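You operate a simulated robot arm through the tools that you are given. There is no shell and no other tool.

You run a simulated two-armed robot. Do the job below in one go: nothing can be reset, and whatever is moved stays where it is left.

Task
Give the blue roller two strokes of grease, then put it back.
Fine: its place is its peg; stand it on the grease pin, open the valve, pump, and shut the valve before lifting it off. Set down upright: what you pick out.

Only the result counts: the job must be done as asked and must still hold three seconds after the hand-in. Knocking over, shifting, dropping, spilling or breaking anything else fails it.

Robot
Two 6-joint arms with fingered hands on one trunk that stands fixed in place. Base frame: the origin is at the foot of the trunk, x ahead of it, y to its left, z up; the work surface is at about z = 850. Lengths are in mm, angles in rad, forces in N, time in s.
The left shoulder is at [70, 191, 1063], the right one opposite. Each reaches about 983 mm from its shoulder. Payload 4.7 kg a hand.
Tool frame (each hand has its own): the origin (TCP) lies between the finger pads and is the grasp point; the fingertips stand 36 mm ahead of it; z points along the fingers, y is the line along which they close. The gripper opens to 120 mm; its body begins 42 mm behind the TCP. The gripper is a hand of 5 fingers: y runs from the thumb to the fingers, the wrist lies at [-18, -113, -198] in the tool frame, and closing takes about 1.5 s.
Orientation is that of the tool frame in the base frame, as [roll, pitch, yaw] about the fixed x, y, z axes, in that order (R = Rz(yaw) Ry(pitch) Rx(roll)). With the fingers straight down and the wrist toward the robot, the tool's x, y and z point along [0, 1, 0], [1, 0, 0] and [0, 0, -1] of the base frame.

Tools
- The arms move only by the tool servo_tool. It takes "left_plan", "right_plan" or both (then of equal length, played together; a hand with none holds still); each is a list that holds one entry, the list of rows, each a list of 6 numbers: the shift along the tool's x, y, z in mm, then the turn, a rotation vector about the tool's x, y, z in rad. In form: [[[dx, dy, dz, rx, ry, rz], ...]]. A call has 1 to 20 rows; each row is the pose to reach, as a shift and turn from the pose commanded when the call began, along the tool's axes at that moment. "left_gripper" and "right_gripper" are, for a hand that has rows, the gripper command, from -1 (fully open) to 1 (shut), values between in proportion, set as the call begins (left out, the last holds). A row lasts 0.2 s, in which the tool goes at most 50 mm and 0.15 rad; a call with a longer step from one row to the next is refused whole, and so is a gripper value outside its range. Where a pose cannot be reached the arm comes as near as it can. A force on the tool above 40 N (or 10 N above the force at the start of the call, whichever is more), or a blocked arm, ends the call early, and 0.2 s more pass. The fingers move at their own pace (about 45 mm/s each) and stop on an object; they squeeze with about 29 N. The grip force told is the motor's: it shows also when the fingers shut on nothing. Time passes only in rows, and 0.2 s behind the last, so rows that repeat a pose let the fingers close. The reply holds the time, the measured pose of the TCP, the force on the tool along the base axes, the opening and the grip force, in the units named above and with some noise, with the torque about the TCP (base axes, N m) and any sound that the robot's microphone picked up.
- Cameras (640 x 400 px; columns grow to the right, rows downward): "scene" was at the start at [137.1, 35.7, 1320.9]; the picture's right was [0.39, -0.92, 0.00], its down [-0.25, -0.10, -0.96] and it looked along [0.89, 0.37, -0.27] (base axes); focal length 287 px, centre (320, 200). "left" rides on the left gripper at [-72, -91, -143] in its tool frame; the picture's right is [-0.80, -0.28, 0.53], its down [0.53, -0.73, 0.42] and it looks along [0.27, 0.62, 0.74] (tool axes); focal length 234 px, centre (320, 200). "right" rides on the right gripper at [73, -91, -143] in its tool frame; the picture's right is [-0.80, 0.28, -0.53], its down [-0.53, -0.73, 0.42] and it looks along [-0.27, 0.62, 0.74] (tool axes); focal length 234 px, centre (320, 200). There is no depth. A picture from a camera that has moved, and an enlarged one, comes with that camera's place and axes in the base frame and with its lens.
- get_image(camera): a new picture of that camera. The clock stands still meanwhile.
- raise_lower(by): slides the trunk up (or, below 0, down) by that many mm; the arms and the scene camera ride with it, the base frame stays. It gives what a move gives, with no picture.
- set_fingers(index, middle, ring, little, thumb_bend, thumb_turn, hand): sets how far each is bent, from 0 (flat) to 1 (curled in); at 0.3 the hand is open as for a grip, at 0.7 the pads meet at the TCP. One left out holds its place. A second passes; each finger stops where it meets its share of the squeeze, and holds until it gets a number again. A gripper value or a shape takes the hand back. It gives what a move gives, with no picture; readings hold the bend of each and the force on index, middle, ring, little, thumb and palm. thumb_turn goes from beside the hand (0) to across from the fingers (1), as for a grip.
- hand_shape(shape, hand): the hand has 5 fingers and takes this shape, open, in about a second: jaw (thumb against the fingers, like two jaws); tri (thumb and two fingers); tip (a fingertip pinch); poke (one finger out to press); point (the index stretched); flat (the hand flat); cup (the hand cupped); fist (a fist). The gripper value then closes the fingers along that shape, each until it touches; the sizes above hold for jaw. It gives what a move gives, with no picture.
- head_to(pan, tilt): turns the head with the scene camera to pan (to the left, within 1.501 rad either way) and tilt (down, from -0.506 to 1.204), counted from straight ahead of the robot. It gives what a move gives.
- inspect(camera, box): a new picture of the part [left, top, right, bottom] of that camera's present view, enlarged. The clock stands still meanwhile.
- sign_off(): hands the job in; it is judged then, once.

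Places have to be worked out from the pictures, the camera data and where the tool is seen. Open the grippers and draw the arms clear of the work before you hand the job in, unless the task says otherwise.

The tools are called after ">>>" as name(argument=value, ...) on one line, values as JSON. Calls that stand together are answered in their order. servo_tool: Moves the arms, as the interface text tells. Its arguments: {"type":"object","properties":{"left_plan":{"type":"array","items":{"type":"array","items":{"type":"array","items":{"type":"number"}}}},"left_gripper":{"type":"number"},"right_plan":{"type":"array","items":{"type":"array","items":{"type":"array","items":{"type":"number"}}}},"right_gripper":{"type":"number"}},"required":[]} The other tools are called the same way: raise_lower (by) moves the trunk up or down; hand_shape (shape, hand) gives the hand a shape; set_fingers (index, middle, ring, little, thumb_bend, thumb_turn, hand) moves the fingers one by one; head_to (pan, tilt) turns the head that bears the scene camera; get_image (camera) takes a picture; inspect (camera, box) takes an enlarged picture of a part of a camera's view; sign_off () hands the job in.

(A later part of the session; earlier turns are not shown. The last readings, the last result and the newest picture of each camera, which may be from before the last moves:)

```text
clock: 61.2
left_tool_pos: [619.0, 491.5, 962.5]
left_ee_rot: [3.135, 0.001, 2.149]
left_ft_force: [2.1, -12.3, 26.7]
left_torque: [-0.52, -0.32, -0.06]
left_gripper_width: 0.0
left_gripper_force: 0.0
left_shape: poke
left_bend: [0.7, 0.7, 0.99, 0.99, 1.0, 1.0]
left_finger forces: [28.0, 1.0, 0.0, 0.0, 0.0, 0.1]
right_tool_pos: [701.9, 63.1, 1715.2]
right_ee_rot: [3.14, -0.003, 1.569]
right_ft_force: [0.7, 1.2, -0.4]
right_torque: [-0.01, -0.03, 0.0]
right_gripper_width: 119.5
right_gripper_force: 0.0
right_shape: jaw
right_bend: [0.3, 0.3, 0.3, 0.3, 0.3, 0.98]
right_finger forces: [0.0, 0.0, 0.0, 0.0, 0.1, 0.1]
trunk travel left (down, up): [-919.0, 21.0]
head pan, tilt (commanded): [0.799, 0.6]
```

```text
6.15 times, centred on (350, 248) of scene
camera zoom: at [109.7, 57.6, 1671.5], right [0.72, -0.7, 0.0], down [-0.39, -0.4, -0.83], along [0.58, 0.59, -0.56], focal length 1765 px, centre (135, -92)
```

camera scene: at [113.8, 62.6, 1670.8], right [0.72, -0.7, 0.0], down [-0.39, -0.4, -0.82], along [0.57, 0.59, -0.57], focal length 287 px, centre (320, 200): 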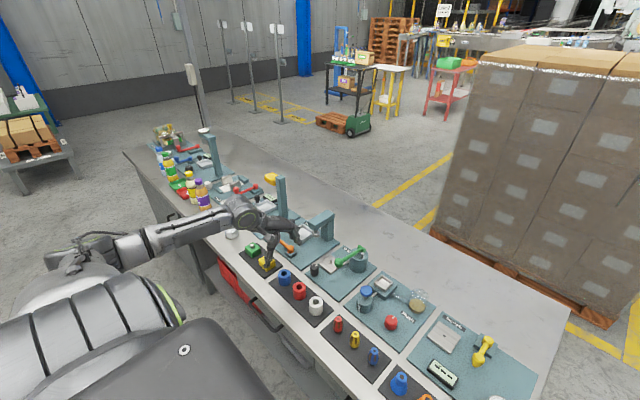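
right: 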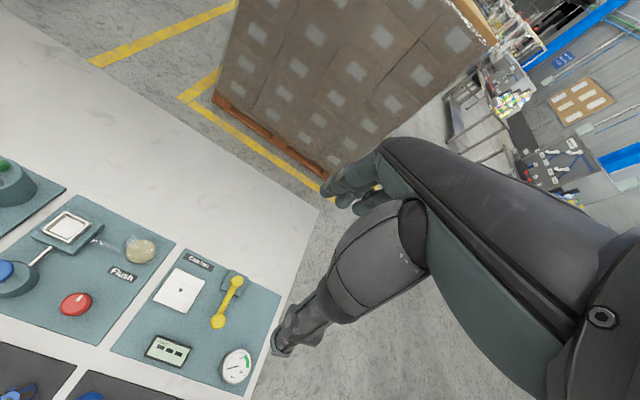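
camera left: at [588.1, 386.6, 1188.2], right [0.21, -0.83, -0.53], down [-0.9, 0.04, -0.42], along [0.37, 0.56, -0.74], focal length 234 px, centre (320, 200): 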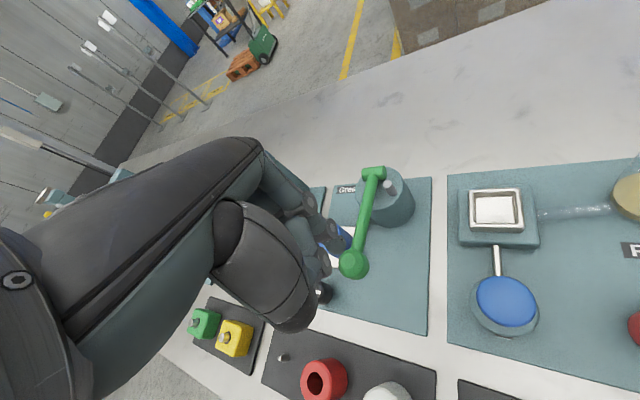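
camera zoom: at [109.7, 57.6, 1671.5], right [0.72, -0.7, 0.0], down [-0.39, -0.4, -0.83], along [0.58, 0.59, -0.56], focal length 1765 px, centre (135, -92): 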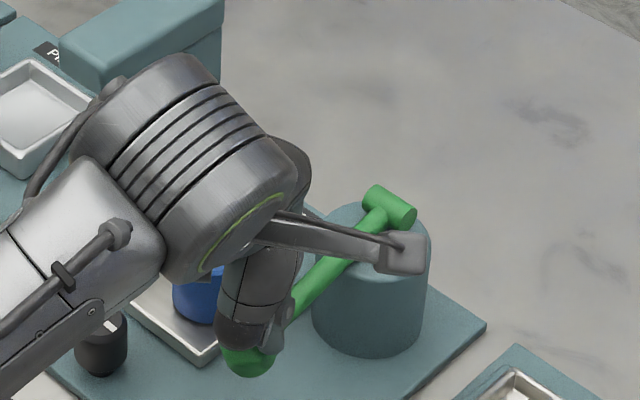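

That's the hard stop (27 N, no further travel): the first down-stroke is complete. I raise the hand to see whether the lever springs back.

>>> servo_tool(left_plan=[[[0, 0, -6, 0, 0, 0], [0, 0, -14, 0, 0, 0], [0, 0, -26, 0, 0, 0], [0, 0, -40, 0, 0, 0], [0, 0, -55, 0, 0, 0], [0, 0, -75, 0, 0, 0], [0, 0, -75, 0, 0, 0]]])

>>> inspect(camera="scene", box=[310, 215, 390, 280])

>>> get_image(camera="left")

```text
clock: 62.8
left_tool_pos: [618.7, 495.3, 1034.7]
left_ee_rot: [-3.141, -0.001, 2.15]
left_ft_force: [-0.2, 0.2, -0.2]
left_torque: [-0.01, 0.02, 0.01]
left_gripper_width: 0.0
left_gripper_force: 0.0
left_shape: poke
left_bend: [0.7, 0.7, 0.99, 0.99, 1.0, 1.0]
left_finger forces: [0.0, 0.1, 0.0, 0.0, 0.0, 0.0]
right_tool_pos: [705.8, 67.8, 1711.8]
right_ee_rot: [3.14, -0.001, 1.569]
right_ft_force: [0.6, 0.2, 0.1]
right_torque: [0.05, -0.02, -0.01]
right_gripper_width: 119.6
right_gripper_force: 0.1
right_shape: jaw
right_bend: [0.3, 0.3, 0.3, 0.3, 0.3, 0.98]
right_finger forces: [0.0, 0.0, 0.1, 0.1, 0.0, 0.0]
trunk travel left (down, up): [-919.0, 21.0]
head pan, tilt (commanded): [0.799, 0.6]
```

```text
6.15 times, centred on (350, 248) of scene
camera zoom: at [113.1, 62.3, 1670.9], right [0.72, -0.7, 0.0], down [-0.39, -0.4, -0.82], along [0.58, 0.59, -0.57], focal length 1765 px, centre (135, -92)
```

zoom: 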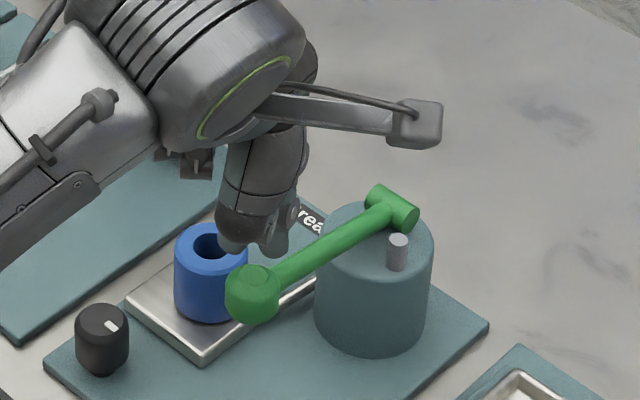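

```text
taken
camera left: at [583.2, 383.8, 1177.8], right [0.21, -0.83, -0.53], down [-0.9, 0.04, -0.42], along [0.37, 0.56, -0.74], focal length 234 px, centre (320, 200)
```

left: 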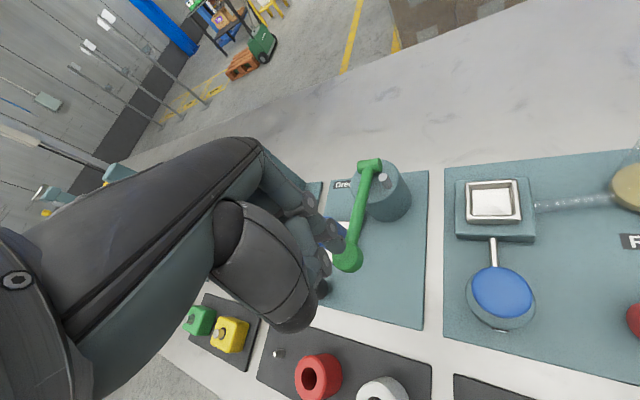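

The lever sprang back up fully: stroke one done. I look for any sign of grease at the roller before stroke two.

>>> inspect(camera="scene", box=[320, 235, 380, 280])

>>> inspect(camera="left", box=[290, 160, 430, 290])

```text
8.89 times, centred on (350, 258) of scene
camera zoom: at [113.1, 62.3, 1670.9], right [0.72, -0.7, 0.0], down [-0.39, -0.4, -0.82], along [0.58, 0.59, -0.57], focal length 2550 px, centre (53, -311)
```

zoom: 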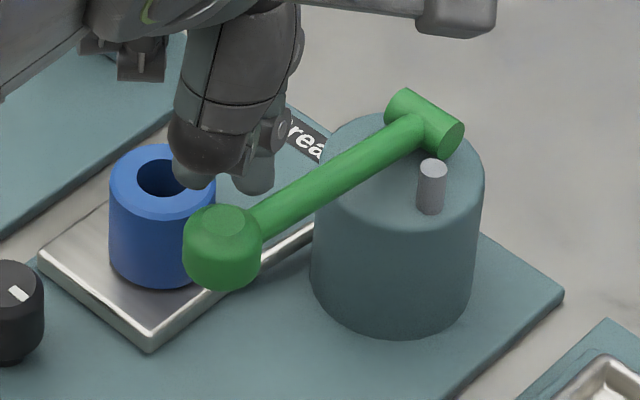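

```text
3.08 times, centred on (360, 225) of left
camera zoom: at [583.2, 383.8, 1177.8], right [0.21, -0.83, -0.53], down [-0.9, 0.04, -0.42], along [0.37, 0.56, -0.74], focal length 720 px, centre (197, 123)
```

zoom: 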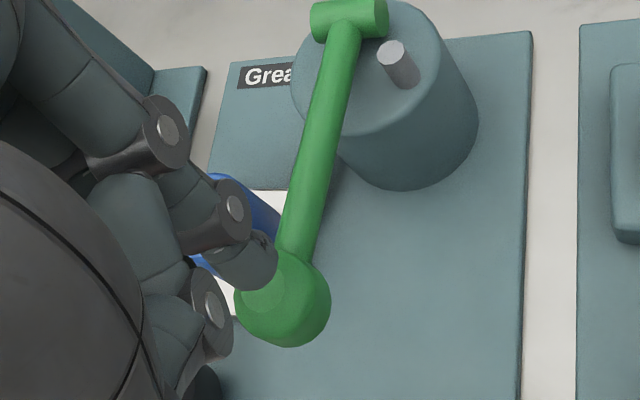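

Stroke one went with the index slightly off the ball's centre. I shift the hand so the index tip sits on the ball's top and lower to just above it.

>>> servo_tool(left_plan=[[[7.7, 7.8, 0, 0, 0, 0], [7.7, 7.8, 12, 0, 0, 0], [7.7, 7.8, 24, 0, 0, 0], [7.7, 7.8, 24, 0, 0, 0]]])

>>> inspect(camera="left", box=[290, 160, 430, 290])

>>> inspect(camera="scene", box=[320, 235, 380, 280])

```text
clock: 63.8
left_tool_pos: [620.9, 505.3, 1008.2]
left_ee_rot: [3.141, -0.001, 2.15]
left_ft_force: [-0.1, 0.5, 1.5]
left_torque: [0.01, -0.02, 0.03]
left_gripper_width: 0.1
left_gripper_force: 0.0
left_shape: poke
left_bend: [0.7, 0.7, 0.99, 0.99, 1.0, 1.0]
left_finger forces: [1.2, 0.0, 0.0, 0.0, 0.0, 0.0]
right_tool_pos: [704.6, 68.6, 1712.3]
right_ee_rot: [3.141, 0.0, 1.571]
right_ft_force: [0.1, 0.2, -0.3]
right_torque: [-0.02, 0.0, 0.02]
right_gripper_width: 120.1
right_gripper_force: 0.0
right_shape: jaw
right_bend: [0.3, 0.3, 0.3, 0.3, 0.3, 0.98]
right_finger forces: [0.1, 0.0, 0.0, 0.1, 0.1, 0.0]
trunk travel left (down, up): [-919.0, 21.0]
head pan, tilt (commanded): [0.799, 0.6]
```

```text
3.08 times, centred on (360, 225) of left
camera zoom: at [585.4, 393.9, 1151.9], right [0.21, -0.83, -0.52], down [-0.9, 0.04, -0.43], along [0.37, 0.56, -0.74], focal length 720 px, centre (197, 123)
```

zoom: 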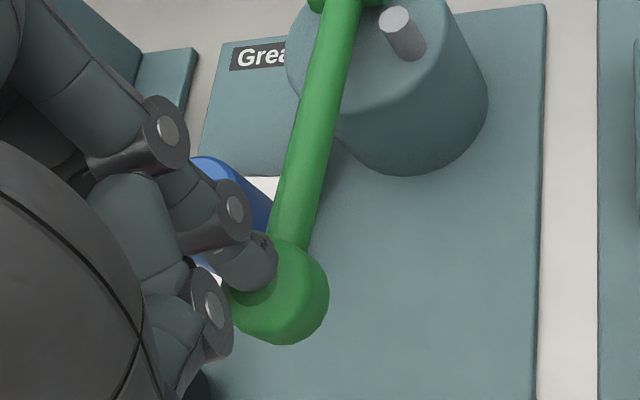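

```text
8.89 times, centred on (350, 258) of scene
camera zoom: at [112.4, 62.7, 1670.9], right [0.72, -0.7, 0.0], down [-0.39, -0.41, -0.83], along [0.58, 0.59, -0.56], focal length 2550 px, centre (53, -311)
```

zoom: 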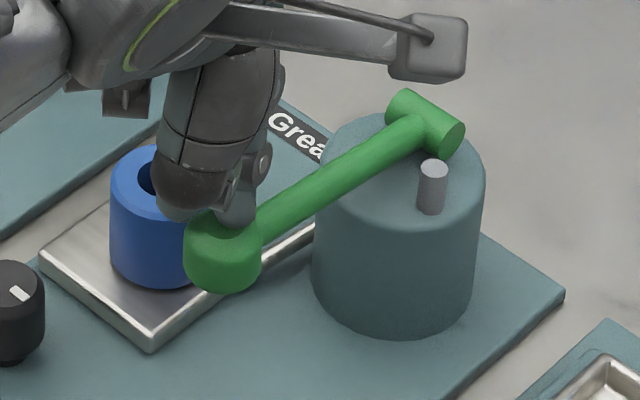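

Light contact again. I nudge 4 mm toward the ball centre and press the second stroke down in small steps.

>>> servo_tool(left_plan=[[[2, 0, -3, 0, 0, 0], [4, 0, -2, 0, 0, 0], [4, 0, 3, 0, 0, 0], [4, 0, 9, 0, 0, 0], [4, 0, 15, 0, 0, 0], [4, 0, 21, 0, 0, 0], [4, 0, 27, 0, 0, 0], [4, 0, 33, 0, 0, 0], [4, 0, 38, 0, 0, 0], [4, 0, 42, 0, 0, 0], [4, 0, 42, 0, 0, 0]]])

>>> inspect(camera="scene", box=[320, 235, 380, 280])

>>> inspect(camera="left", box=[290, 160, 430, 290])

```text
clock: 66.2
left_tool_pos: [618.8, 510.7, 967.8]
left_ee_rot: [3.141, 0.001, 2.148]
left_ft_force: [0.0, 1.4, 6.3]
left_torque: [0.01, -0.04, 0.0]
left_gripper_width: 0.0
left_gripper_force: 0.0
left_shape: poke
left_bend: [0.7, 0.7, 0.99, 0.99, 1.0, 1.0]
left_finger forces: [7.0, 0.0, 0.0, 0.0, 0.1, 0.0]
right_tool_pos: [703.2, 68.2, 1712.2]
right_ee_rot: [3.141, 0.001, 1.568]
right_ft_force: [0.3, -0.4, 1.2]
right_torque: [0.0, -0.01, 0.0]
right_gripper_width: 120.0
right_gripper_force: 0.0
right_shape: jaw
right_bend: [0.3, 0.3, 0.3, 0.3, 0.3, 0.98]
right_finger forces: [0.1, 0.0, 0.0, 0.0, 0.0, 0.0]
trunk travel left (down, up): [-919.0, 21.0]
head pan, tilt (commanded): [0.799, 0.6]
```

```text
8.89 times, centred on (350, 258) of scene
camera zoom: at [111.7, 62.3, 1671.0], right [0.72, -0.7, 0.0], down [-0.39, -0.4, -0.83], along [0.58, 0.59, -0.56], focal length 2550 px, centre (53, -311)
```

zoom: 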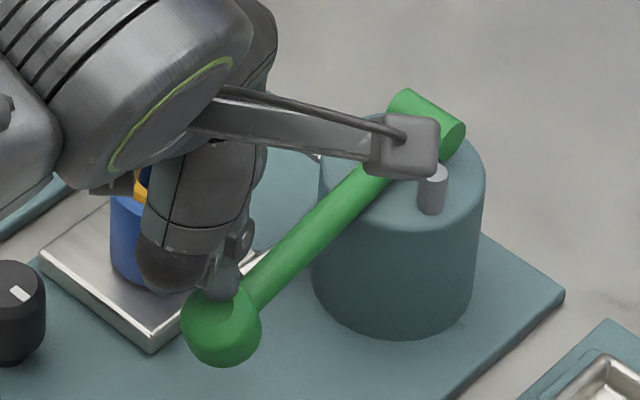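

```text
3.08 times, centred on (360, 225) of left
camera zoom: at [582.8, 397.8, 1111.2], right [0.21, -0.83, -0.53], down [-0.9, 0.04, -0.43], along [0.37, 0.56, -0.74], focal length 720 px, centre (197, 123)
```

zoom: 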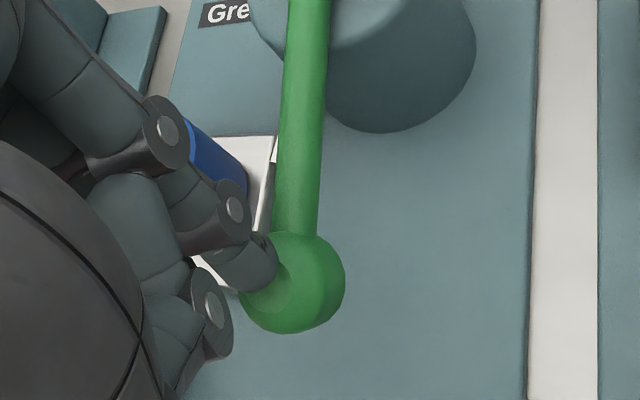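

An amber ring of grease now shows in the roller's bore, so stroke one delivered. I press the last few mm to the stop for stroke two.

>>> servo_tool(left_plan=[[[0, 0, 2, 0, 0, 0], [0, 0, 4, 0, 0, 0], [0, 0, 6, 0, 0, 0], [0, 0, 7, 0, 0, 0]]])

>>> inspect(camera="scene", box=[320, 235, 380, 280])

```text
clock: 67.2
left_tool_pos: [616.7, 509.0, 965.7]
left_ee_rot: [3.136, 0.001, 2.149]
left_ft_force: [-2.1, 4.1, 32.4]
left_torque: [-0.23, -0.21, 0.07]
left_gripper_width: 0.0
left_gripper_force: 0.2
left_shape: poke
left_bend: [0.7, 0.7, 0.99, 0.99, 1.0, 1.0]
left_finger forces: [31.3, 0.0, 0.0, 0.1, 0.1, 0.1]
right_tool_pos: [699.5, 65.4, 1714.8]
right_ee_rot: [3.136, -0.002, 1.57]
right_ft_force: [0.5, 0.1, 0.7]
right_torque: [-0.03, 0.03, 0.0]
right_gripper_width: 119.9
right_gripper_force: 0.0
right_shape: jaw
right_bend: [0.3, 0.3, 0.3, 0.3, 0.3, 0.98]
right_finger forces: [0.0, 0.0, 0.0, 0.0, 0.0, 0.1]
trunk travel left (down, up): [-919.0, 21.0]
head pan, tilt (commanded): [0.799, 0.6]
```

```text
8.89 times, centred on (350, 258) of scene
camera zoom: at [107.9, 59.9, 1671.6], right [0.72, -0.7, 0.0], down [-0.39, -0.4, -0.83], along [0.58, 0.59, -0.56], focal length 2550 px, centre (53, -311)
```

zoom: 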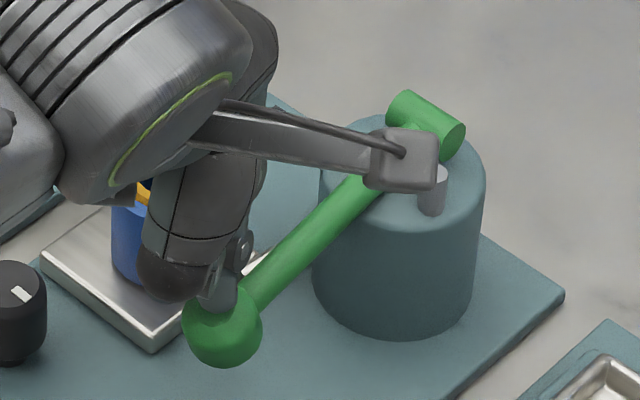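

Stop reached (32 N). I raise the hand and inspect the roller's bore.

>>> servo_tool(left_plan=[[[0, 0, -7, 0, 0, 0], [0, 0, -16, 0, 0, 0], [0, 0, -28, 0, 0, 0], [0, 0, -42, 0, 0, 0], [0, 0, -58, 0, 0, 0], [0, 0, -80, 0, 0, 0], [0, 0, -100, 0, 0, 0], [0, 0, -100, 0, 0, 0]]])

>>> inspect(camera="scene", box=[320, 235, 380, 280])

>>> get_image(camera="left")

```text
clock: 69.0
left_tool_pos: [619.0, 508.5, 1057.9]
left_ee_rot: [3.141, 0.0, 2.15]
left_ft_force: [0.1, 0.0, 0.8]
left_torque: [0.04, 0.01, -0.04]
left_gripper_width: 0.2
left_gripper_force: 0.0
left_shape: poke
left_bend: [0.7, 0.7, 0.99, 0.99, 1.0, 1.0]
left_finger forces: [0.0, 0.0, 0.0, 0.0, 0.1, 0.0]
right_tool_pos: [704.5, 70.2, 1712.4]
right_ee_rot: [-3.141, -0.002, 1.572]
right_ft_force: [0.0, -0.1, -0.3]
right_torque: [0.04, -0.03, 0.0]
right_gripper_width: 119.7
right_gripper_force: 0.0
right_shape: jaw
right_bend: [0.3, 0.3, 0.3, 0.3, 0.3, 0.98]
right_finger forces: [0.0, 0.1, 0.1, 0.1, 0.1, 0.1]
trunk travel left (down, up): [-919.0, 21.0]
head pan, tilt (commanded): [0.799, 0.6]
```

```text
8.89 times, centred on (350, 258) of scene
camera zoom: at [113.2, 63.1, 1670.8], right [0.72, -0.7, 0.0], down [-0.39, -0.41, -0.82], along [0.58, 0.59, -0.57], focal length 2550 px, centre (53, -311)
```

zoom: 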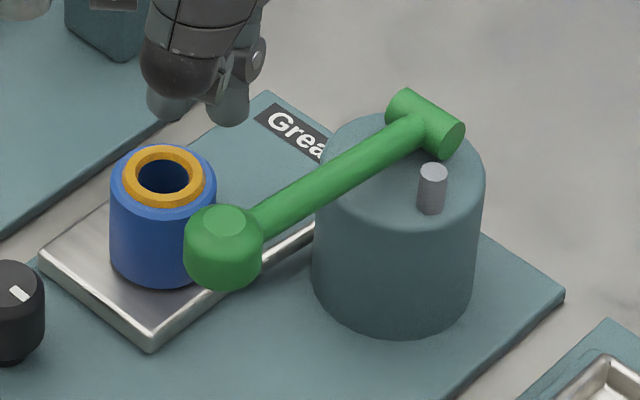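

```text
taken
camera left: at [582.7, 397.6, 1202.7], right [0.21, -0.83, -0.52], down [-0.9, 0.04, -0.42], along [0.37, 0.56, -0.74], focal length 234 px, centre (320, 200)
```

left: 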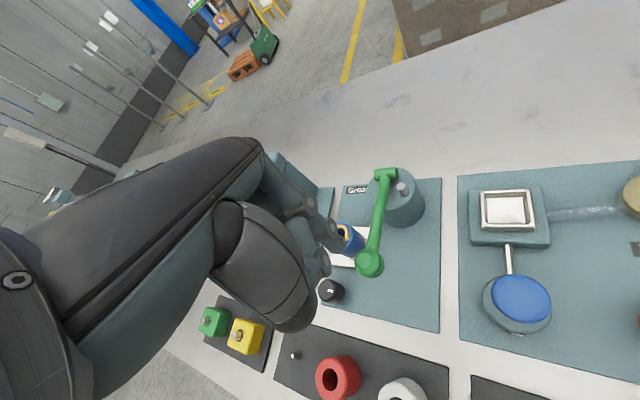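

An amber grease ring now sits on the roller's top (it showed up at the second stroke, not after the first). I inspect it closely.

>>> inspect(camera="scene", box=[326, 244, 350, 270])

>>> inspect(camera="left", box=[300, 200, 380, 310])

>>> inspect(camera="scene", box=[350, 240, 380, 270])

```text
15.38 times, centred on (338, 257) of scene
camera zoom: at [113.2, 63.1, 1670.8], right [0.72, -0.7, 0.0], down [-0.39, -0.41, -0.82], along [0.58, 0.59, -0.57], focal length 4413 px, centre (43, -677)
```

zoom: 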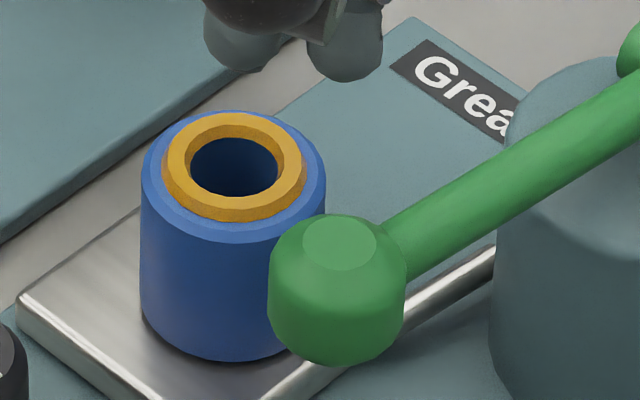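

```text
3.64 times, centred on (340, 255) of left
camera zoom: at [582.7, 397.6, 1202.7], right [0.21, -0.83, -0.52], down [-0.9, 0.04, -0.42], along [0.37, 0.56, -0.74], focal length 852 px, centre (247, 0)
```

zoom: 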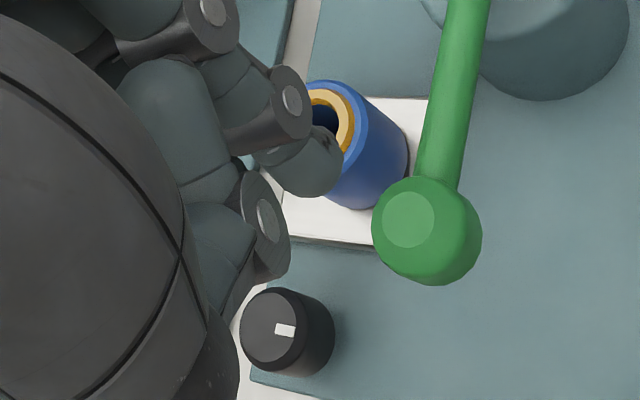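

```text
13.33 times, centred on (365, 255) of scene
camera zoom: at [113.2, 63.1, 1670.8], right [0.72, -0.7, 0.0], down [-0.39, -0.41, -0.82], along [0.58, 0.59, -0.57], focal length 3825 px, centre (-280, -533)
```

zoom: 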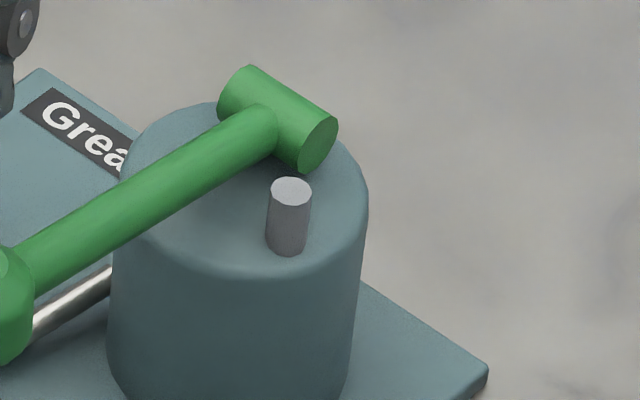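

The pump's follower rod has sunk about 2 mm per stroke, matching two delivered strokes. Now I go back over the knob to shut the valve: move above it at z≈1058 with yaw 1.95, then take the tri shape.

>>> servo_tool(left_plan=[[[27, 6.5, 0, 0, 0, 0.07], [54, 13, 0, 0, 0, 0.14], [80.8, 19.6, 0, 0, 0, 0.2], [80.8, 19.6, 0, 0, 0, 0.2]]])

>>> hand_shape(hand="left", shape="tri")

>>> servo_tool(left_plan=[[[0, 0, 0, 0, 0, 0], [0, 0, 0, 0, 0, 0], [0, 0, 0, 0, 0, 0], [0, 0, 0, 0, 0, 0], [0, 0, 0, 0, 0, 0], [0, 0, 35, 0, 0, 0], [0, 0, 70, 0, 0, 0], [0, 0, 100, 0, 0, 0], [0, 0, 125, 0, 0, 0], [0, 0, 125, 0, 0, 0]]], left_gripper=0.4)

>>> inspect(camera="left", box=[270, 150, 420, 310])

>>> inspect(camera="scene", box=[300, 225, 370, 280])

```text
clock: 70.0
left_tool_pos: [591.1, 588.9, 1058.9]
left_ee_rot: [-3.141, 0.003, 1.95]
left_ft_force: [-0.2, -0.5, -0.6]
left_torque: [-0.02, -0.02, 0.01]
left_gripper_width: 0.0
left_gripper_force: 0.1
left_shape: poke
left_bend: [0.7, 0.7, 0.99, 0.99, 1.0, 1.0]
left_finger forces: [0.0, 0.1, 0.1, 0.1, 0.1, 0.0]
right_tool_pos: [705.3, 68.3, 1713.2]
right_ee_rot: [3.141, 0.0, 1.569]
right_ft_force: [-0.4, -0.8, 0.2]
right_torque: [0.03, 0.02, 0.02]
right_gripper_width: 119.7
right_gripper_force: 0.2
right_shape: jaw
right_bend: [0.3, 0.3, 0.3, 0.3, 0.3, 0.98]
right_finger forces: [0.0, 0.0, 0.0, 0.0, 0.1, 0.0]
trunk travel left (down, up): [-919.0, 21.0]
head pan, tilt (commanded): [0.799, 0.6]
```

```text
clock: 70.9
left_tool_pos: [590.4, 587.3, 1058.9]
left_ee_rot: [-3.14, -0.001, 1.949]
left_ft_force: [-0.3, 0.1, -0.6]
left_torque: [0.01, 0.04, 0.03]
left_gripper_width: 119.8
left_gripper_force: 0.0
left_shape: tri
left_bend: [0.3, 0.3, 0.99, 0.99, 0.3, 0.98]
left_finger forces: [0.0, 0.0, 0.0, 0.1, 0.1, 0.0]
right_tool_pos: [705.1, 67.6, 1713.1]
right_ee_rot: [3.141, 0.001, 1.573]
right_ft_force: [-0.1, 0.3, 0.6]
right_torque: [0.01, -0.01, 0.0]
right_gripper_width: 119.9
right_gripper_force: 0.0
right_shape: jaw
right_bend: [0.3, 0.3, 0.3, 0.3, 0.3, 0.98]
right_finger forces: [0.0, 0.1, 0.0, 0.1, 0.0, 0.1]
trunk travel left (down, up): [-919.0, 21.0]
head pan, tilt (commanded): [0.799, 0.6]
```

```text
clock: 73.1
left_tool_pos: [591.3, 587.2, 932.7]
left_ee_rot: [3.141, 0.0, 1.952]
left_ft_force: [0.0, 0.2, 1.0]
left_torque: [0.0, -0.03, 0.01]
left_gripper_width: 36.2
left_gripper_force: 0.1
left_shape: tri
left_bend: [0.74, 0.54, 0.99, 0.99, 0.74, 1.0]
left_finger forces: [0.0, 0.0, 0.1, 0.0, 0.1, 0.0]
right_tool_pos: [704.6, 68.8, 1713.1]
right_ee_rot: [-3.141, 0.001, 1.57]
right_ft_force: [0.6, -0.2, 0.4]
right_torque: [-0.03, -0.01, 0.01]
right_gripper_width: 119.8
right_gripper_force: 0.1
right_shape: jaw
right_bend: [0.3, 0.3, 0.3, 0.3, 0.3, 0.98]
right_finger forces: [0.0, 0.0, 0.1, 0.0, 0.1, 0.1]
trunk travel left (down, up): [-919.0, 21.0]
head pan, tilt (commanded): [0.799, 0.6]
```

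```text
2.50 times, centred on (345, 230) of left
camera zoom: at [534.3, 483.9, 1077.8], right [0.04, -0.85, -0.53], down [-0.88, 0.22, -0.42], along [0.48, 0.48, -0.74], focal length 585 px, centre (258, 125)
```

zoom: 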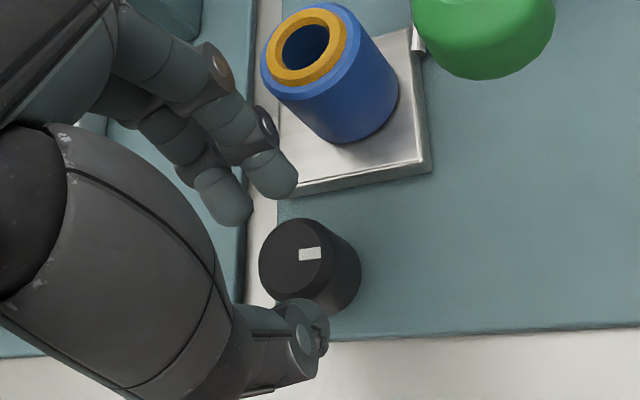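

```text
7.27 times, centred on (335, 252) of scene
camera zoom: at [112.9, 62.9, 1670.9], right [0.72, -0.7, 0.0], down [-0.39, -0.41, -0.82], along [0.58, 0.59, -0.57], focal length 2086 px, centre (211, -182)
```

zoom: 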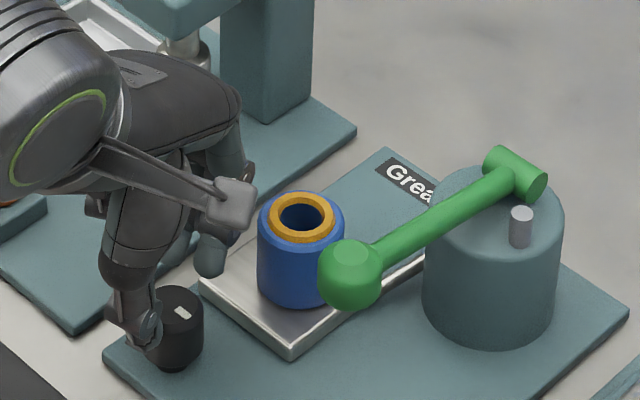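

The knob is centred (0.9, 2.7 in the tool frame). I narrow a bit and lower to z≈903, then close on it.

>>> servo_tool(left_plan=[[[0, 0, 0, 0, 0, 0], [0, 0, 10, 0, 0, 0], [0, 0, 20, 0, 0, 0], [0, 0, 29.5, 0, 0, 0], [0, 0, 29.5, 0, 0, 0]]], left_gripper=0.46)

>>> servo_tool(left_plan=[[[0, 0, 0, 0, 0, 0], [0, 0, 0, 0, 0, 0], [0, 0, 0, 0, 0, 0], [0, 0, 0, 0, 0, 0]]], left_gripper=1)

>>> inspect(camera="left", box=[270, 130, 420, 290])

```text
clock: 74.3
left_tool_pos: [592.6, 587.6, 904.1]
left_ee_rot: [3.141, -0.001, 1.949]
left_ft_force: [0.5, -0.2, -0.8]
left_torque: [-0.02, 0.04, -0.01]
left_gripper_width: 32.6
left_gripper_force: 0.0
left_shape: tri
left_bend: [0.74, 0.55, 0.99, 0.99, 0.74, 1.0]
left_finger forces: [0.1, 0.0, 0.0, 0.0, 0.0, 0.0]
right_tool_pos: [705.6, 68.9, 1713.0]
right_ee_rot: [-3.141, 0.0, 1.57]
right_ft_force: [0.2, -0.2, -0.6]
right_torque: [0.02, -0.01, 0.0]
right_gripper_width: 119.7
right_gripper_force: 0.1
right_shape: jaw
right_bend: [0.3, 0.3, 0.3, 0.3, 0.3, 0.98]
right_finger forces: [0.0, 0.0, 0.0, 0.1, 0.1, 0.0]
trunk travel left (down, up): [-919.0, 21.0]
head pan, tilt (commanded): [0.799, 0.6]
```

```text
clock: 75.3
left_tool_pos: [591.6, 587.5, 904.5]
left_ee_rot: [3.14, 0.0, 1.952]
left_ft_force: [-0.8, 0.6, -2.2]
left_torque: [-0.02, -0.02, -0.03]
left_gripper_width: 22.9
left_gripper_force: 29.1
left_shape: tri
left_bend: [0.73, 0.63, 1.0, 1.0, 0.74, 1.0]
left_finger forces: [13.3, 10.6, 0.1, 0.1, 25.4, 0.0]
right_tool_pos: [705.6, 68.5, 1711.8]
right_ee_rot: [-3.141, -0.001, 1.573]
right_ft_force: [0.0, 0.2, 0.0]
right_torque: [-0.02, 0.02, -0.02]
right_gripper_width: 120.1
right_gripper_force: 0.0
right_shape: jaw
right_bend: [0.3, 0.3, 0.3, 0.3, 0.3, 0.98]
right_finger forces: [0.0, 0.1, 0.0, 0.0, 0.0, 0.1]
trunk travel left (down, up): [-919.0, 21.0]
head pan, tilt (commanded): [0.799, 0.6]
```

```text
2.50 times, centred on (345, 210) of left
camera zoom: at [534.5, 485.7, 1048.5], right [0.04, -0.85, -0.52], down [-0.88, 0.22, -0.42], along [0.48, 0.48, -0.74], focal length 585 px, centre (258, 175)
```

zoom: 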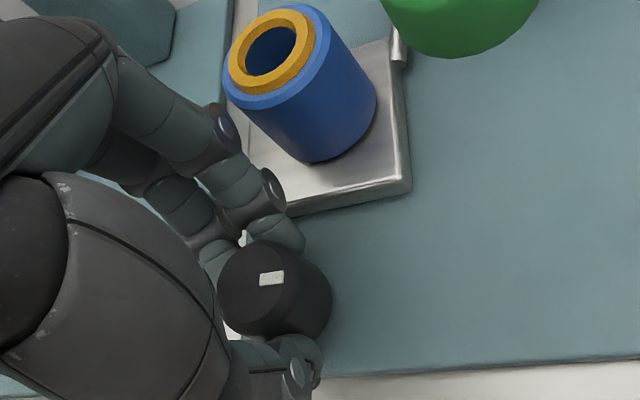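

Balanced grip on the knob. I turn counter-clockwise by 0.7 rad (first closing stroke).

>>> servo_tool(left_plan=[[[-0.26, 0.1, 0, 0, 0, -0.1], [-0.5, 0.23, 0, 0, 0, -0.2], [-0.73, 0.38, 0, 0, 0, -0.3], [-0.94, 0.56, 0, 0, 0, -0.4], [-1.13, 0.75, 0, 0, 0, -0.5], [-1.31, 0.97, 0, 0, 0, -0.6], [-1.46, 1.19, 0, 0, 0, -0.7], [-1.46, 1.19, 0, 0, 0, -0.7]]])

>>> inspect(camera="left", box=[270, 130, 420, 290])

```text
clock: 77.1
left_tool_pos: [592.2, 587.3, 904.7]
left_ee_rot: [-3.14, 0.001, 2.653]
left_ft_force: [-8.8, -5.7, -6.8]
left_torque: [-0.16, 0.23, -0.05]
left_gripper_width: 22.2
left_gripper_force: 29.3
left_shape: tri
left_bend: [0.73, 0.63, 1.0, 1.0, 0.74, 1.0]
left_finger forces: [10.7, 12.8, 0.1, 0.0, 30.8, 0.1]
right_tool_pos: [704.4, 69.3, 1712.5]
right_ee_rot: [-3.141, -0.001, 1.572]
right_ft_force: [0.2, 0.5, 0.3]
right_torque: [0.0, 0.01, -0.01]
right_gripper_width: 119.5
right_gripper_force: 0.0
right_shape: jaw
right_bend: [0.3, 0.3, 0.3, 0.3, 0.3, 0.98]
right_finger forces: [0.0, 0.1, 0.0, 0.0, 0.0, 0.1]
trunk travel left (down, up): [-919.0, 21.0]
head pan, tilt (commanded): [0.799, 0.6]
```

```text
2.50 times, centred on (345, 210) of left
camera zoom: at [614.1, 471.7, 1048.8], right [0.58, -0.62, -0.53], down [-0.81, -0.4, -0.42], along [0.06, 0.67, -0.74], focal length 585 px, centre (258, 175)
```

zoom: 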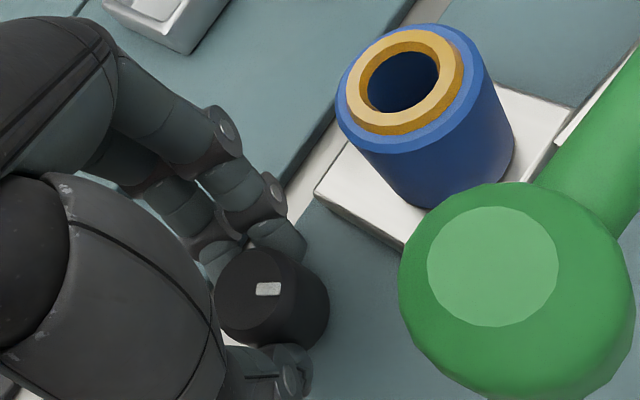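

The knob follows (mark now about −50°). I open slightly, ratchet back to yaw 1.95, and regrip.

>>> servo_tool(left_plan=[[[0, 0, 0, 0, 0, 0], [0, 0, 0, 0, 0, 0], [0.26, -0.08, 0, 0, 0, 0.1], [0.53, -0.13, 0, 0, 0, 0.2], [0.81, -0.15, 0, 0, 0, 0.3], [1.08, -0.14, 0, 0, 0, 0.4], [1.36, -0.11, 0, 0, 0, 0.5], [1.62, -0.05, 0, 0, 0, 0.6], [1.89, 0.03, 0, 0, 0, 0.7], [1.89, 0.03, 0, 0, 0, 0.7]]], left_gripper=0.47)

>>> inspect(camera="left", box=[270, 130, 420, 290])

```text
clock: 79.3
left_tool_pos: [591.2, 587.6, 905.2]
left_ee_rot: [3.141, -0.002, 1.95]
left_ft_force: [-0.6, 0.3, -0.3]
left_torque: [-0.02, 0.0, -0.01]
left_gripper_width: 31.8
left_gripper_force: 0.0
left_shape: tri
left_bend: [0.74, 0.56, 0.99, 0.99, 0.74, 1.0]
left_finger forces: [0.0, 0.1, 0.1, 0.0, 0.0, 0.0]
right_tool_pos: [705.5, 69.1, 1713.6]
right_ee_rot: [-3.141, 0.0, 1.57]
right_ft_force: [-0.2, 0.0, 0.3]
right_torque: [0.04, 0.0, -0.02]
right_gripper_width: 120.0
right_gripper_force: 0.0
right_shape: jaw
right_bend: [0.3, 0.3, 0.3, 0.3, 0.3, 0.98]
right_finger forces: [0.0, 0.1, 0.0, 0.1, 0.0, 0.0]
trunk travel left (down, up): [-919.0, 21.0]
head pan, tilt (commanded): [0.799, 0.6]
```

```text
2.50 times, centred on (345, 210) of left
camera zoom: at [534.0, 485.7, 1048.9], right [0.04, -0.85, -0.52], down [-0.88, 0.22, -0.42], along [0.48, 0.48, -0.74], focal length 585 px, centre (258, 175)
```

zoom: 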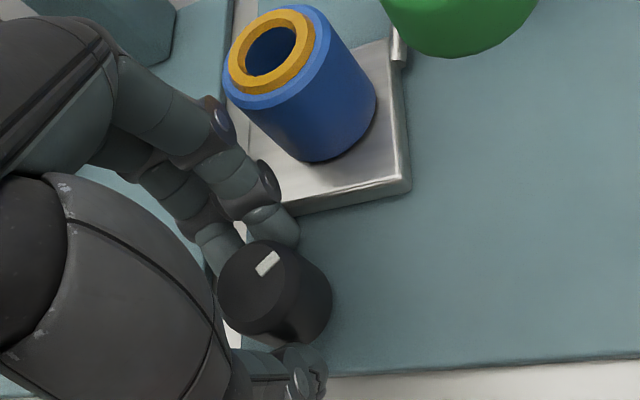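

The mark stayed at about −48° during the ratchet, roller untouched. I regrip and turn another 0.7 rad counter-clockwise.

>>> servo_tool(left_plan=[[[0, 0, 0, 0, 0, 0], [0, 0, 0, 0, 0, 0], [0, 0, 0, 0, 0, 0], [-0.26, 0.1, 0, 0, 0, -0.1], [-0.5, 0.23, 0, 0, 0, -0.2], [-0.73, 0.38, 0, 0, 0, -0.3], [-0.94, 0.56, 0, 0, 0, -0.4], [-1.13, 0.75, 0, 0, 0, -0.5], [-1.31, 0.97, 0, 0, 0, -0.6], [-1.46, 1.19, 0, 0, 0, -0.7], [-1.46, 1.19, 0, 0, 0, -0.7]]], left_gripper=1)

>>> servo_tool(left_plan=[[[0, 0, 0, 0, 0, 0], [0, 0, 0, 0, 0, 0], [0.26, -0.08, 0, 0, 0, 0.1], [0.53, -0.13, 0, 0, 0, 0.2], [0.81, -0.15, 0, 0, 0, 0.3], [1.08, -0.14, 0, 0, 0, 0.4], [1.36, -0.11, 0, 0, 0, 0.5], [1.62, -0.05, 0, 0, 0, 0.6], [1.62, -0.05, 0, 0, 0, 0.6]]], left_gripper=0.47)

>>> inspect(camera="left", box=[305, 205, 375, 265])

>>> inspect(camera="scene", box=[300, 225, 370, 280])

```text
clock: 81.7
left_tool_pos: [591.2, 586.9, 903.5]
left_ee_rot: [-3.14, 0.0, 2.652]
left_ft_force: [-10.0, -5.3, -5.0]
left_torque: [-0.15, 0.22, -0.02]
left_gripper_width: 21.9
left_gripper_force: 28.9
left_shape: tri
left_bend: [0.73, 0.63, 1.0, 1.0, 0.74, 1.0]
left_finger forces: [10.7, 13.0, 0.0, 0.0, 30.8, 0.0]
right_tool_pos: [703.7, 69.4, 1712.7]
right_ee_rot: [3.141, -0.001, 1.573]
right_ft_force: [-0.5, 0.4, 0.4]
right_torque: [-0.02, -0.02, 0.01]
right_gripper_width: 120.2
right_gripper_force: 0.1
right_shape: jaw
right_bend: [0.3, 0.3, 0.3, 0.3, 0.3, 0.98]
right_finger forces: [0.0, 0.0, 0.1, 0.0, 0.1, 0.1]
trunk travel left (down, up): [-919.0, 21.0]
head pan, tilt (commanded): [0.799, 0.6]
```

```text
clock: 83.7
left_tool_pos: [590.6, 587.3, 904.9]
left_ee_rot: [-3.141, 0.0, 2.049]
left_ft_force: [0.0, 0.2, 0.9]
left_torque: [-0.06, 0.03, 0.01]
left_gripper_width: 31.8
left_gripper_force: 0.0
left_shape: tri
left_bend: [0.74, 0.56, 0.99, 0.99, 0.74, 1.0]
left_finger forces: [0.0, 0.1, 0.0, 0.0, 0.1, 0.1]
right_tool_pos: [704.5, 68.9, 1713.9]
right_ee_rot: [-3.141, 0.001, 1.569]
right_ft_force: [-0.4, 0.1, -0.2]
right_torque: [0.01, 0.0, 0.02]
right_gripper_width: 119.6
right_gripper_force: 0.0
right_shape: jaw
right_bend: [0.3, 0.3, 0.3, 0.3, 0.3, 0.98]
right_finger forces: [0.0, 0.0, 0.0, 0.0, 0.0, 0.0]
trunk travel left (down, up): [-919.0, 21.0]
head pan, tilt (commanded): [0.799, 0.6]
```

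```text
6.67 times, centred on (340, 235) of left
camera zoom: at [544.8, 480.1, 1049.0], right [0.12, -0.84, -0.53], down [-0.9, 0.14, -0.42], along [0.43, 0.52, -0.74], focal length 1561 px, centre (187, -33)
```

zoom: 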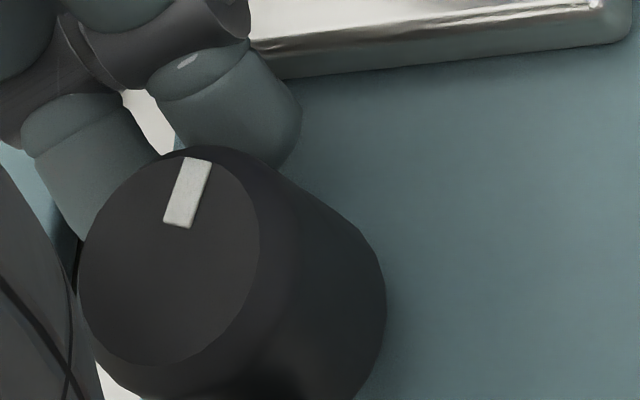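

```text
7.27 times, centred on (335, 252) of scene
camera zoom: at [112.9, 62.7, 1670.9], right [0.72, -0.7, 0.0], down [-0.39, -0.41, -0.82], along [0.58, 0.59, -0.57], focal length 2086 px, centre (211, -182)
```

zoom: 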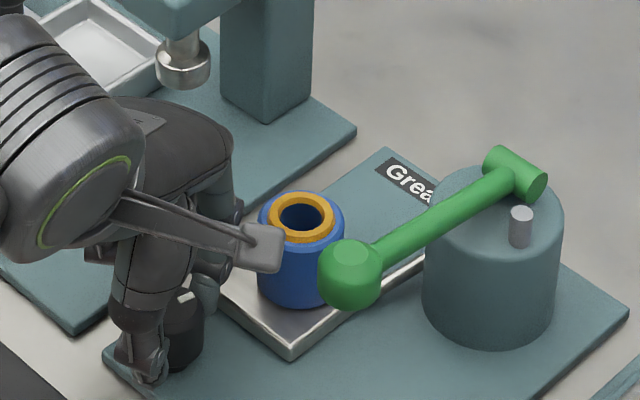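

The mark is at about −15°; one more counter-clockwise turn to the closed stop.

>>> servo_tool(left_plan=[[[0, 0, 0, 0, 0, 0], [0, 0, 0, 0, 0, 0], [0, 0, 0, 0, 0, 0], [-0.26, 0.1, 0, 0, 0, -0.1], [-0.5, 0.23, 0, 0, 0, -0.2], [-0.73, 0.38, 0, 0, 0, -0.3], [-0.94, 0.56, 0, 0, 0, -0.4], [-0.94, 0.56, 0, 0, 0, -0.4]]], left_gripper=1)

>>> inspect(camera="left", box=[305, 205, 375, 265])

```text
clock: 85.5
left_tool_pos: [591.7, 586.5, 903.8]
left_ee_rot: [-3.14, 0.001, 2.452]
left_ft_force: [-4.1, -3.9, -4.8]
left_torque: [-0.1, 0.08, -0.14]
left_gripper_width: 22.2
left_gripper_force: 29.2
left_shape: tri
left_bend: [0.73, 0.63, 1.0, 1.0, 0.74, 1.0]
left_finger forces: [11.8, 12.7, 0.0, 0.1, 30.7, 0.0]
right_tool_pos: [704.2, 68.9, 1712.8]
right_ee_rot: [-3.141, 0.001, 1.572]
right_ft_force: [0.9, 0.8, 0.0]
right_torque: [0.02, 0.02, 0.03]
right_gripper_width: 119.8
right_gripper_force: 0.1
right_shape: jaw
right_bend: [0.3, 0.3, 0.3, 0.3, 0.3, 0.98]
right_finger forces: [0.1, 0.0, 0.0, 0.0, 0.1, 0.1]
trunk travel left (down, up): [-919.0, 21.0]
head pan, tilt (commanded): [0.799, 0.6]
```

```text
6.67 times, centred on (340, 235) of left
camera zoom: at [591.0, 469.5, 1049.0], right [0.44, -0.73, -0.52], down [-0.88, -0.23, -0.42], along [0.19, 0.65, -0.74], focal length 1561 px, centre (187, -33)
```

zoom: 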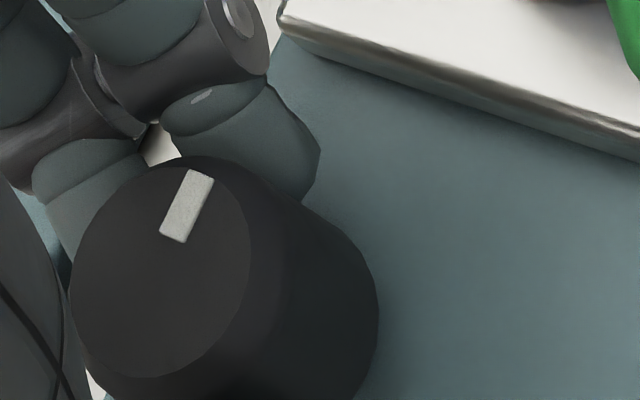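

Mark is at about +2° (closed stop, resisting torque −0.14). I add a last small push to be sure it sits at the stop.

>>> servo_tool(left_plan=[[[-0.2, 0.2, 0, 0, 0, -0.1], [-0.4, 0.4, 0, 0, 0, -0.2], [-0.4, 0.4, 0, 0, 0, -0.2]]])

>>> inspect(camera="left", box=[305, 205, 375, 265])

```text
clock: 86.3
left_tool_pos: [593.6, 587.1, 904.8]
left_ee_rot: [-3.139, 0.0, 2.652]
left_ft_force: [-1.0, -6.3, -7.5]
left_torque: [-0.14, -0.06, -0.22]
left_gripper_width: 21.3
left_gripper_force: 29.0
left_shape: tri
left_bend: [0.73, 0.62, 1.0, 1.0, 0.73, 1.0]
left_finger forces: [12.4, 13.2, 0.0, 0.1, 30.0, 0.0]
right_tool_pos: [706.0, 69.0, 1712.8]
right_ee_rot: [-3.139, 0.0, 1.57]
right_ft_force: [0.6, -0.3, 0.1]
right_torque: [0.01, 0.0, -0.01]
right_gripper_width: 119.9
right_gripper_force: 0.0
right_shape: jaw
right_bend: [0.3, 0.3, 0.3, 0.3, 0.3, 0.98]
right_finger forces: [0.1, 0.0, 0.1, 0.0, 0.0, 0.0]
trunk travel left (down, up): [-919.0, 21.0]
head pan, tilt (commanded): [0.799, 0.6]
```

```text
6.67 times, centred on (340, 235) of left
camera zoom: at [615.7, 471.0, 1049.0], right [0.58, -0.63, -0.52], down [-0.81, -0.4, -0.42], along [0.06, 0.67, -0.74], focal length 1561 px, centre (187, -33)
```

zoom: 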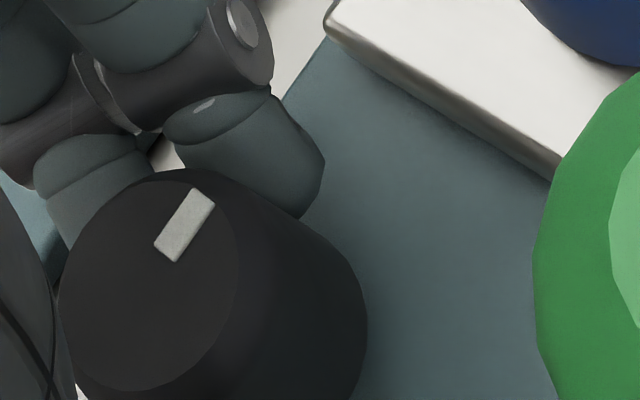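

Torque rose to −0.22 N·m: the valve is shut at its stop. I release the knob and rise clear.

>>> servo_tool(left_plan=[[[0, 0, 0, 0, 0, 0], [0, 0, 0, 0, 0, 0], [0, 0, -8, 0, 0, 0], [0, 0, -20, 0, 0, 0], [0, 0, -40, 0, 0, 0], [0, 0, -70, 0, 0, 0], [0, 0, -105, 0, 0, 0], [0, 0, -135, 0, 0, 0], [0, 0, -135, 0, 0, 0]]], left_gripper=0.45)

>>> get_image(camera="left")

>>> inspect(camera="scene", box=[300, 225, 370, 280])

```text
clock: 88.3
left_tool_pos: [593.5, 586.5, 1039.8]
left_ee_rot: [-3.141, 0.001, 2.651]
left_ft_force: [-0.4, 0.1, 0.0]
left_torque: [-0.01, -0.02, -0.02]
left_gripper_width: 32.9
left_gripper_force: 0.1
left_shape: tri
left_bend: [0.74, 0.55, 0.99, 0.99, 0.74, 1.0]
left_finger forces: [0.0, 0.0, 0.0, 0.0, 0.0, 0.1]
right_tool_pos: [704.2, 67.9, 1713.1]
right_ee_rot: [3.141, -0.001, 1.57]
right_ft_force: [-0.5, -0.8, 0.2]
right_torque: [-0.02, 0.02, 0.02]
right_gripper_width: 119.8
right_gripper_force: 0.0
right_shape: jaw
right_bend: [0.3, 0.3, 0.3, 0.3, 0.3, 0.98]
right_finger forces: [0.0, 0.0, 0.0, 0.0, 0.0, 0.0]
trunk travel left (down, up): [-919.0, 21.0]
head pan, tilt (commanded): [0.799, 0.6]
```

```text
taken
camera left: at [615.0, 471.0, 1184.0], right [0.58, -0.63, -0.53], down [-0.81, -0.4, -0.42], along [0.06, 0.67, -0.74], focal length 234 px, centre (320, 200)
```

left: 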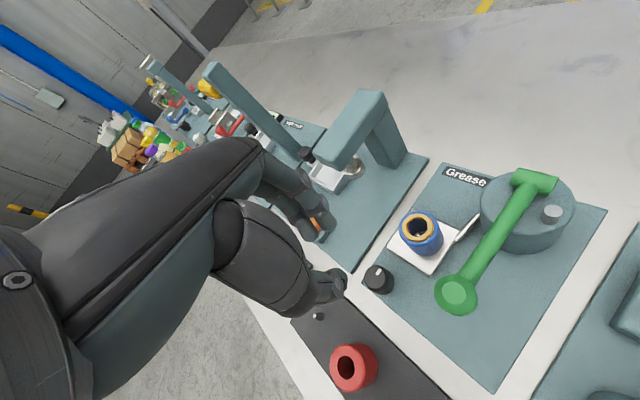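

```text
7.27 times, centred on (335, 252) of scene
camera zoom: at [113.1, 62.8, 1670.9], right [0.72, -0.7, 0.0], down [-0.39, -0.41, -0.82], along [0.58, 0.59, -0.57], focal length 2086 px, centre (211, -182)
```

zoom: 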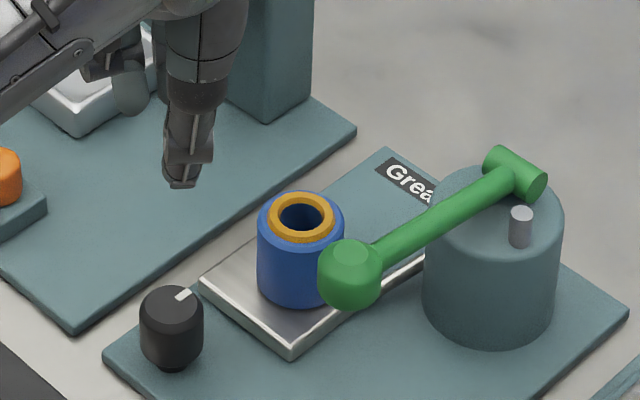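

Valve mark is back at its start position. I zoom in to locate the roller for pickup and see the pin in its bore.

>>> inspect(camera="left", box=[380, 190, 460, 290])

>>> inspect(camera="left", box=[350, 250, 410, 310])

```text
4.00 times, centred on (420, 240) of left
camera zoom: at [615.0, 471.0, 1184.0], right [0.58, -0.63, -0.53], down [-0.81, -0.4, -0.42], along [0.06, 0.67, -0.74], focal length 937 px, centre (-80, 40)
```

zoom: 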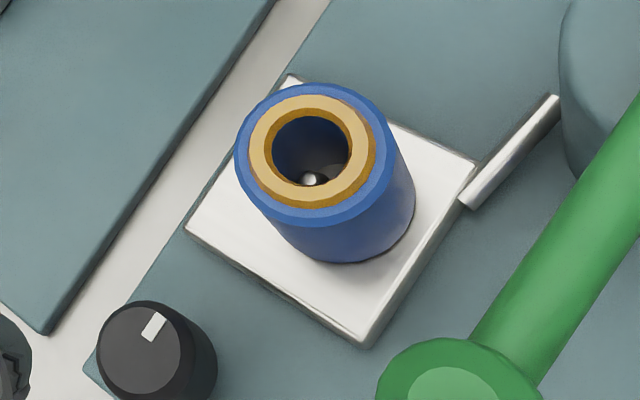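

```text
6.67 times, centred on (380, 280) of left
camera zoom: at [615.0, 471.0, 1184.0], right [0.58, -0.63, -0.53], down [-0.81, -0.4, -0.42], along [0.06, 0.67, -0.74], focal length 1561 px, centre (-80, -333)
```

zoom: 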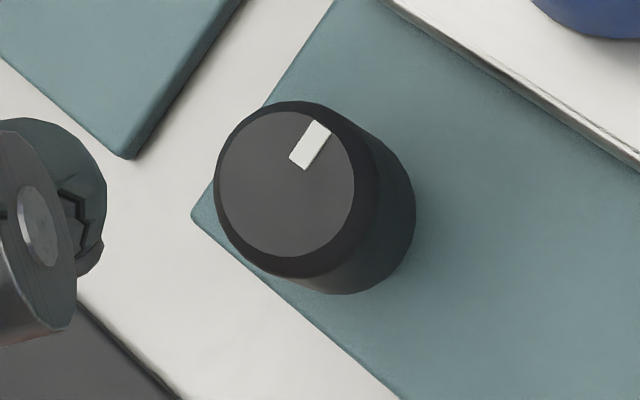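

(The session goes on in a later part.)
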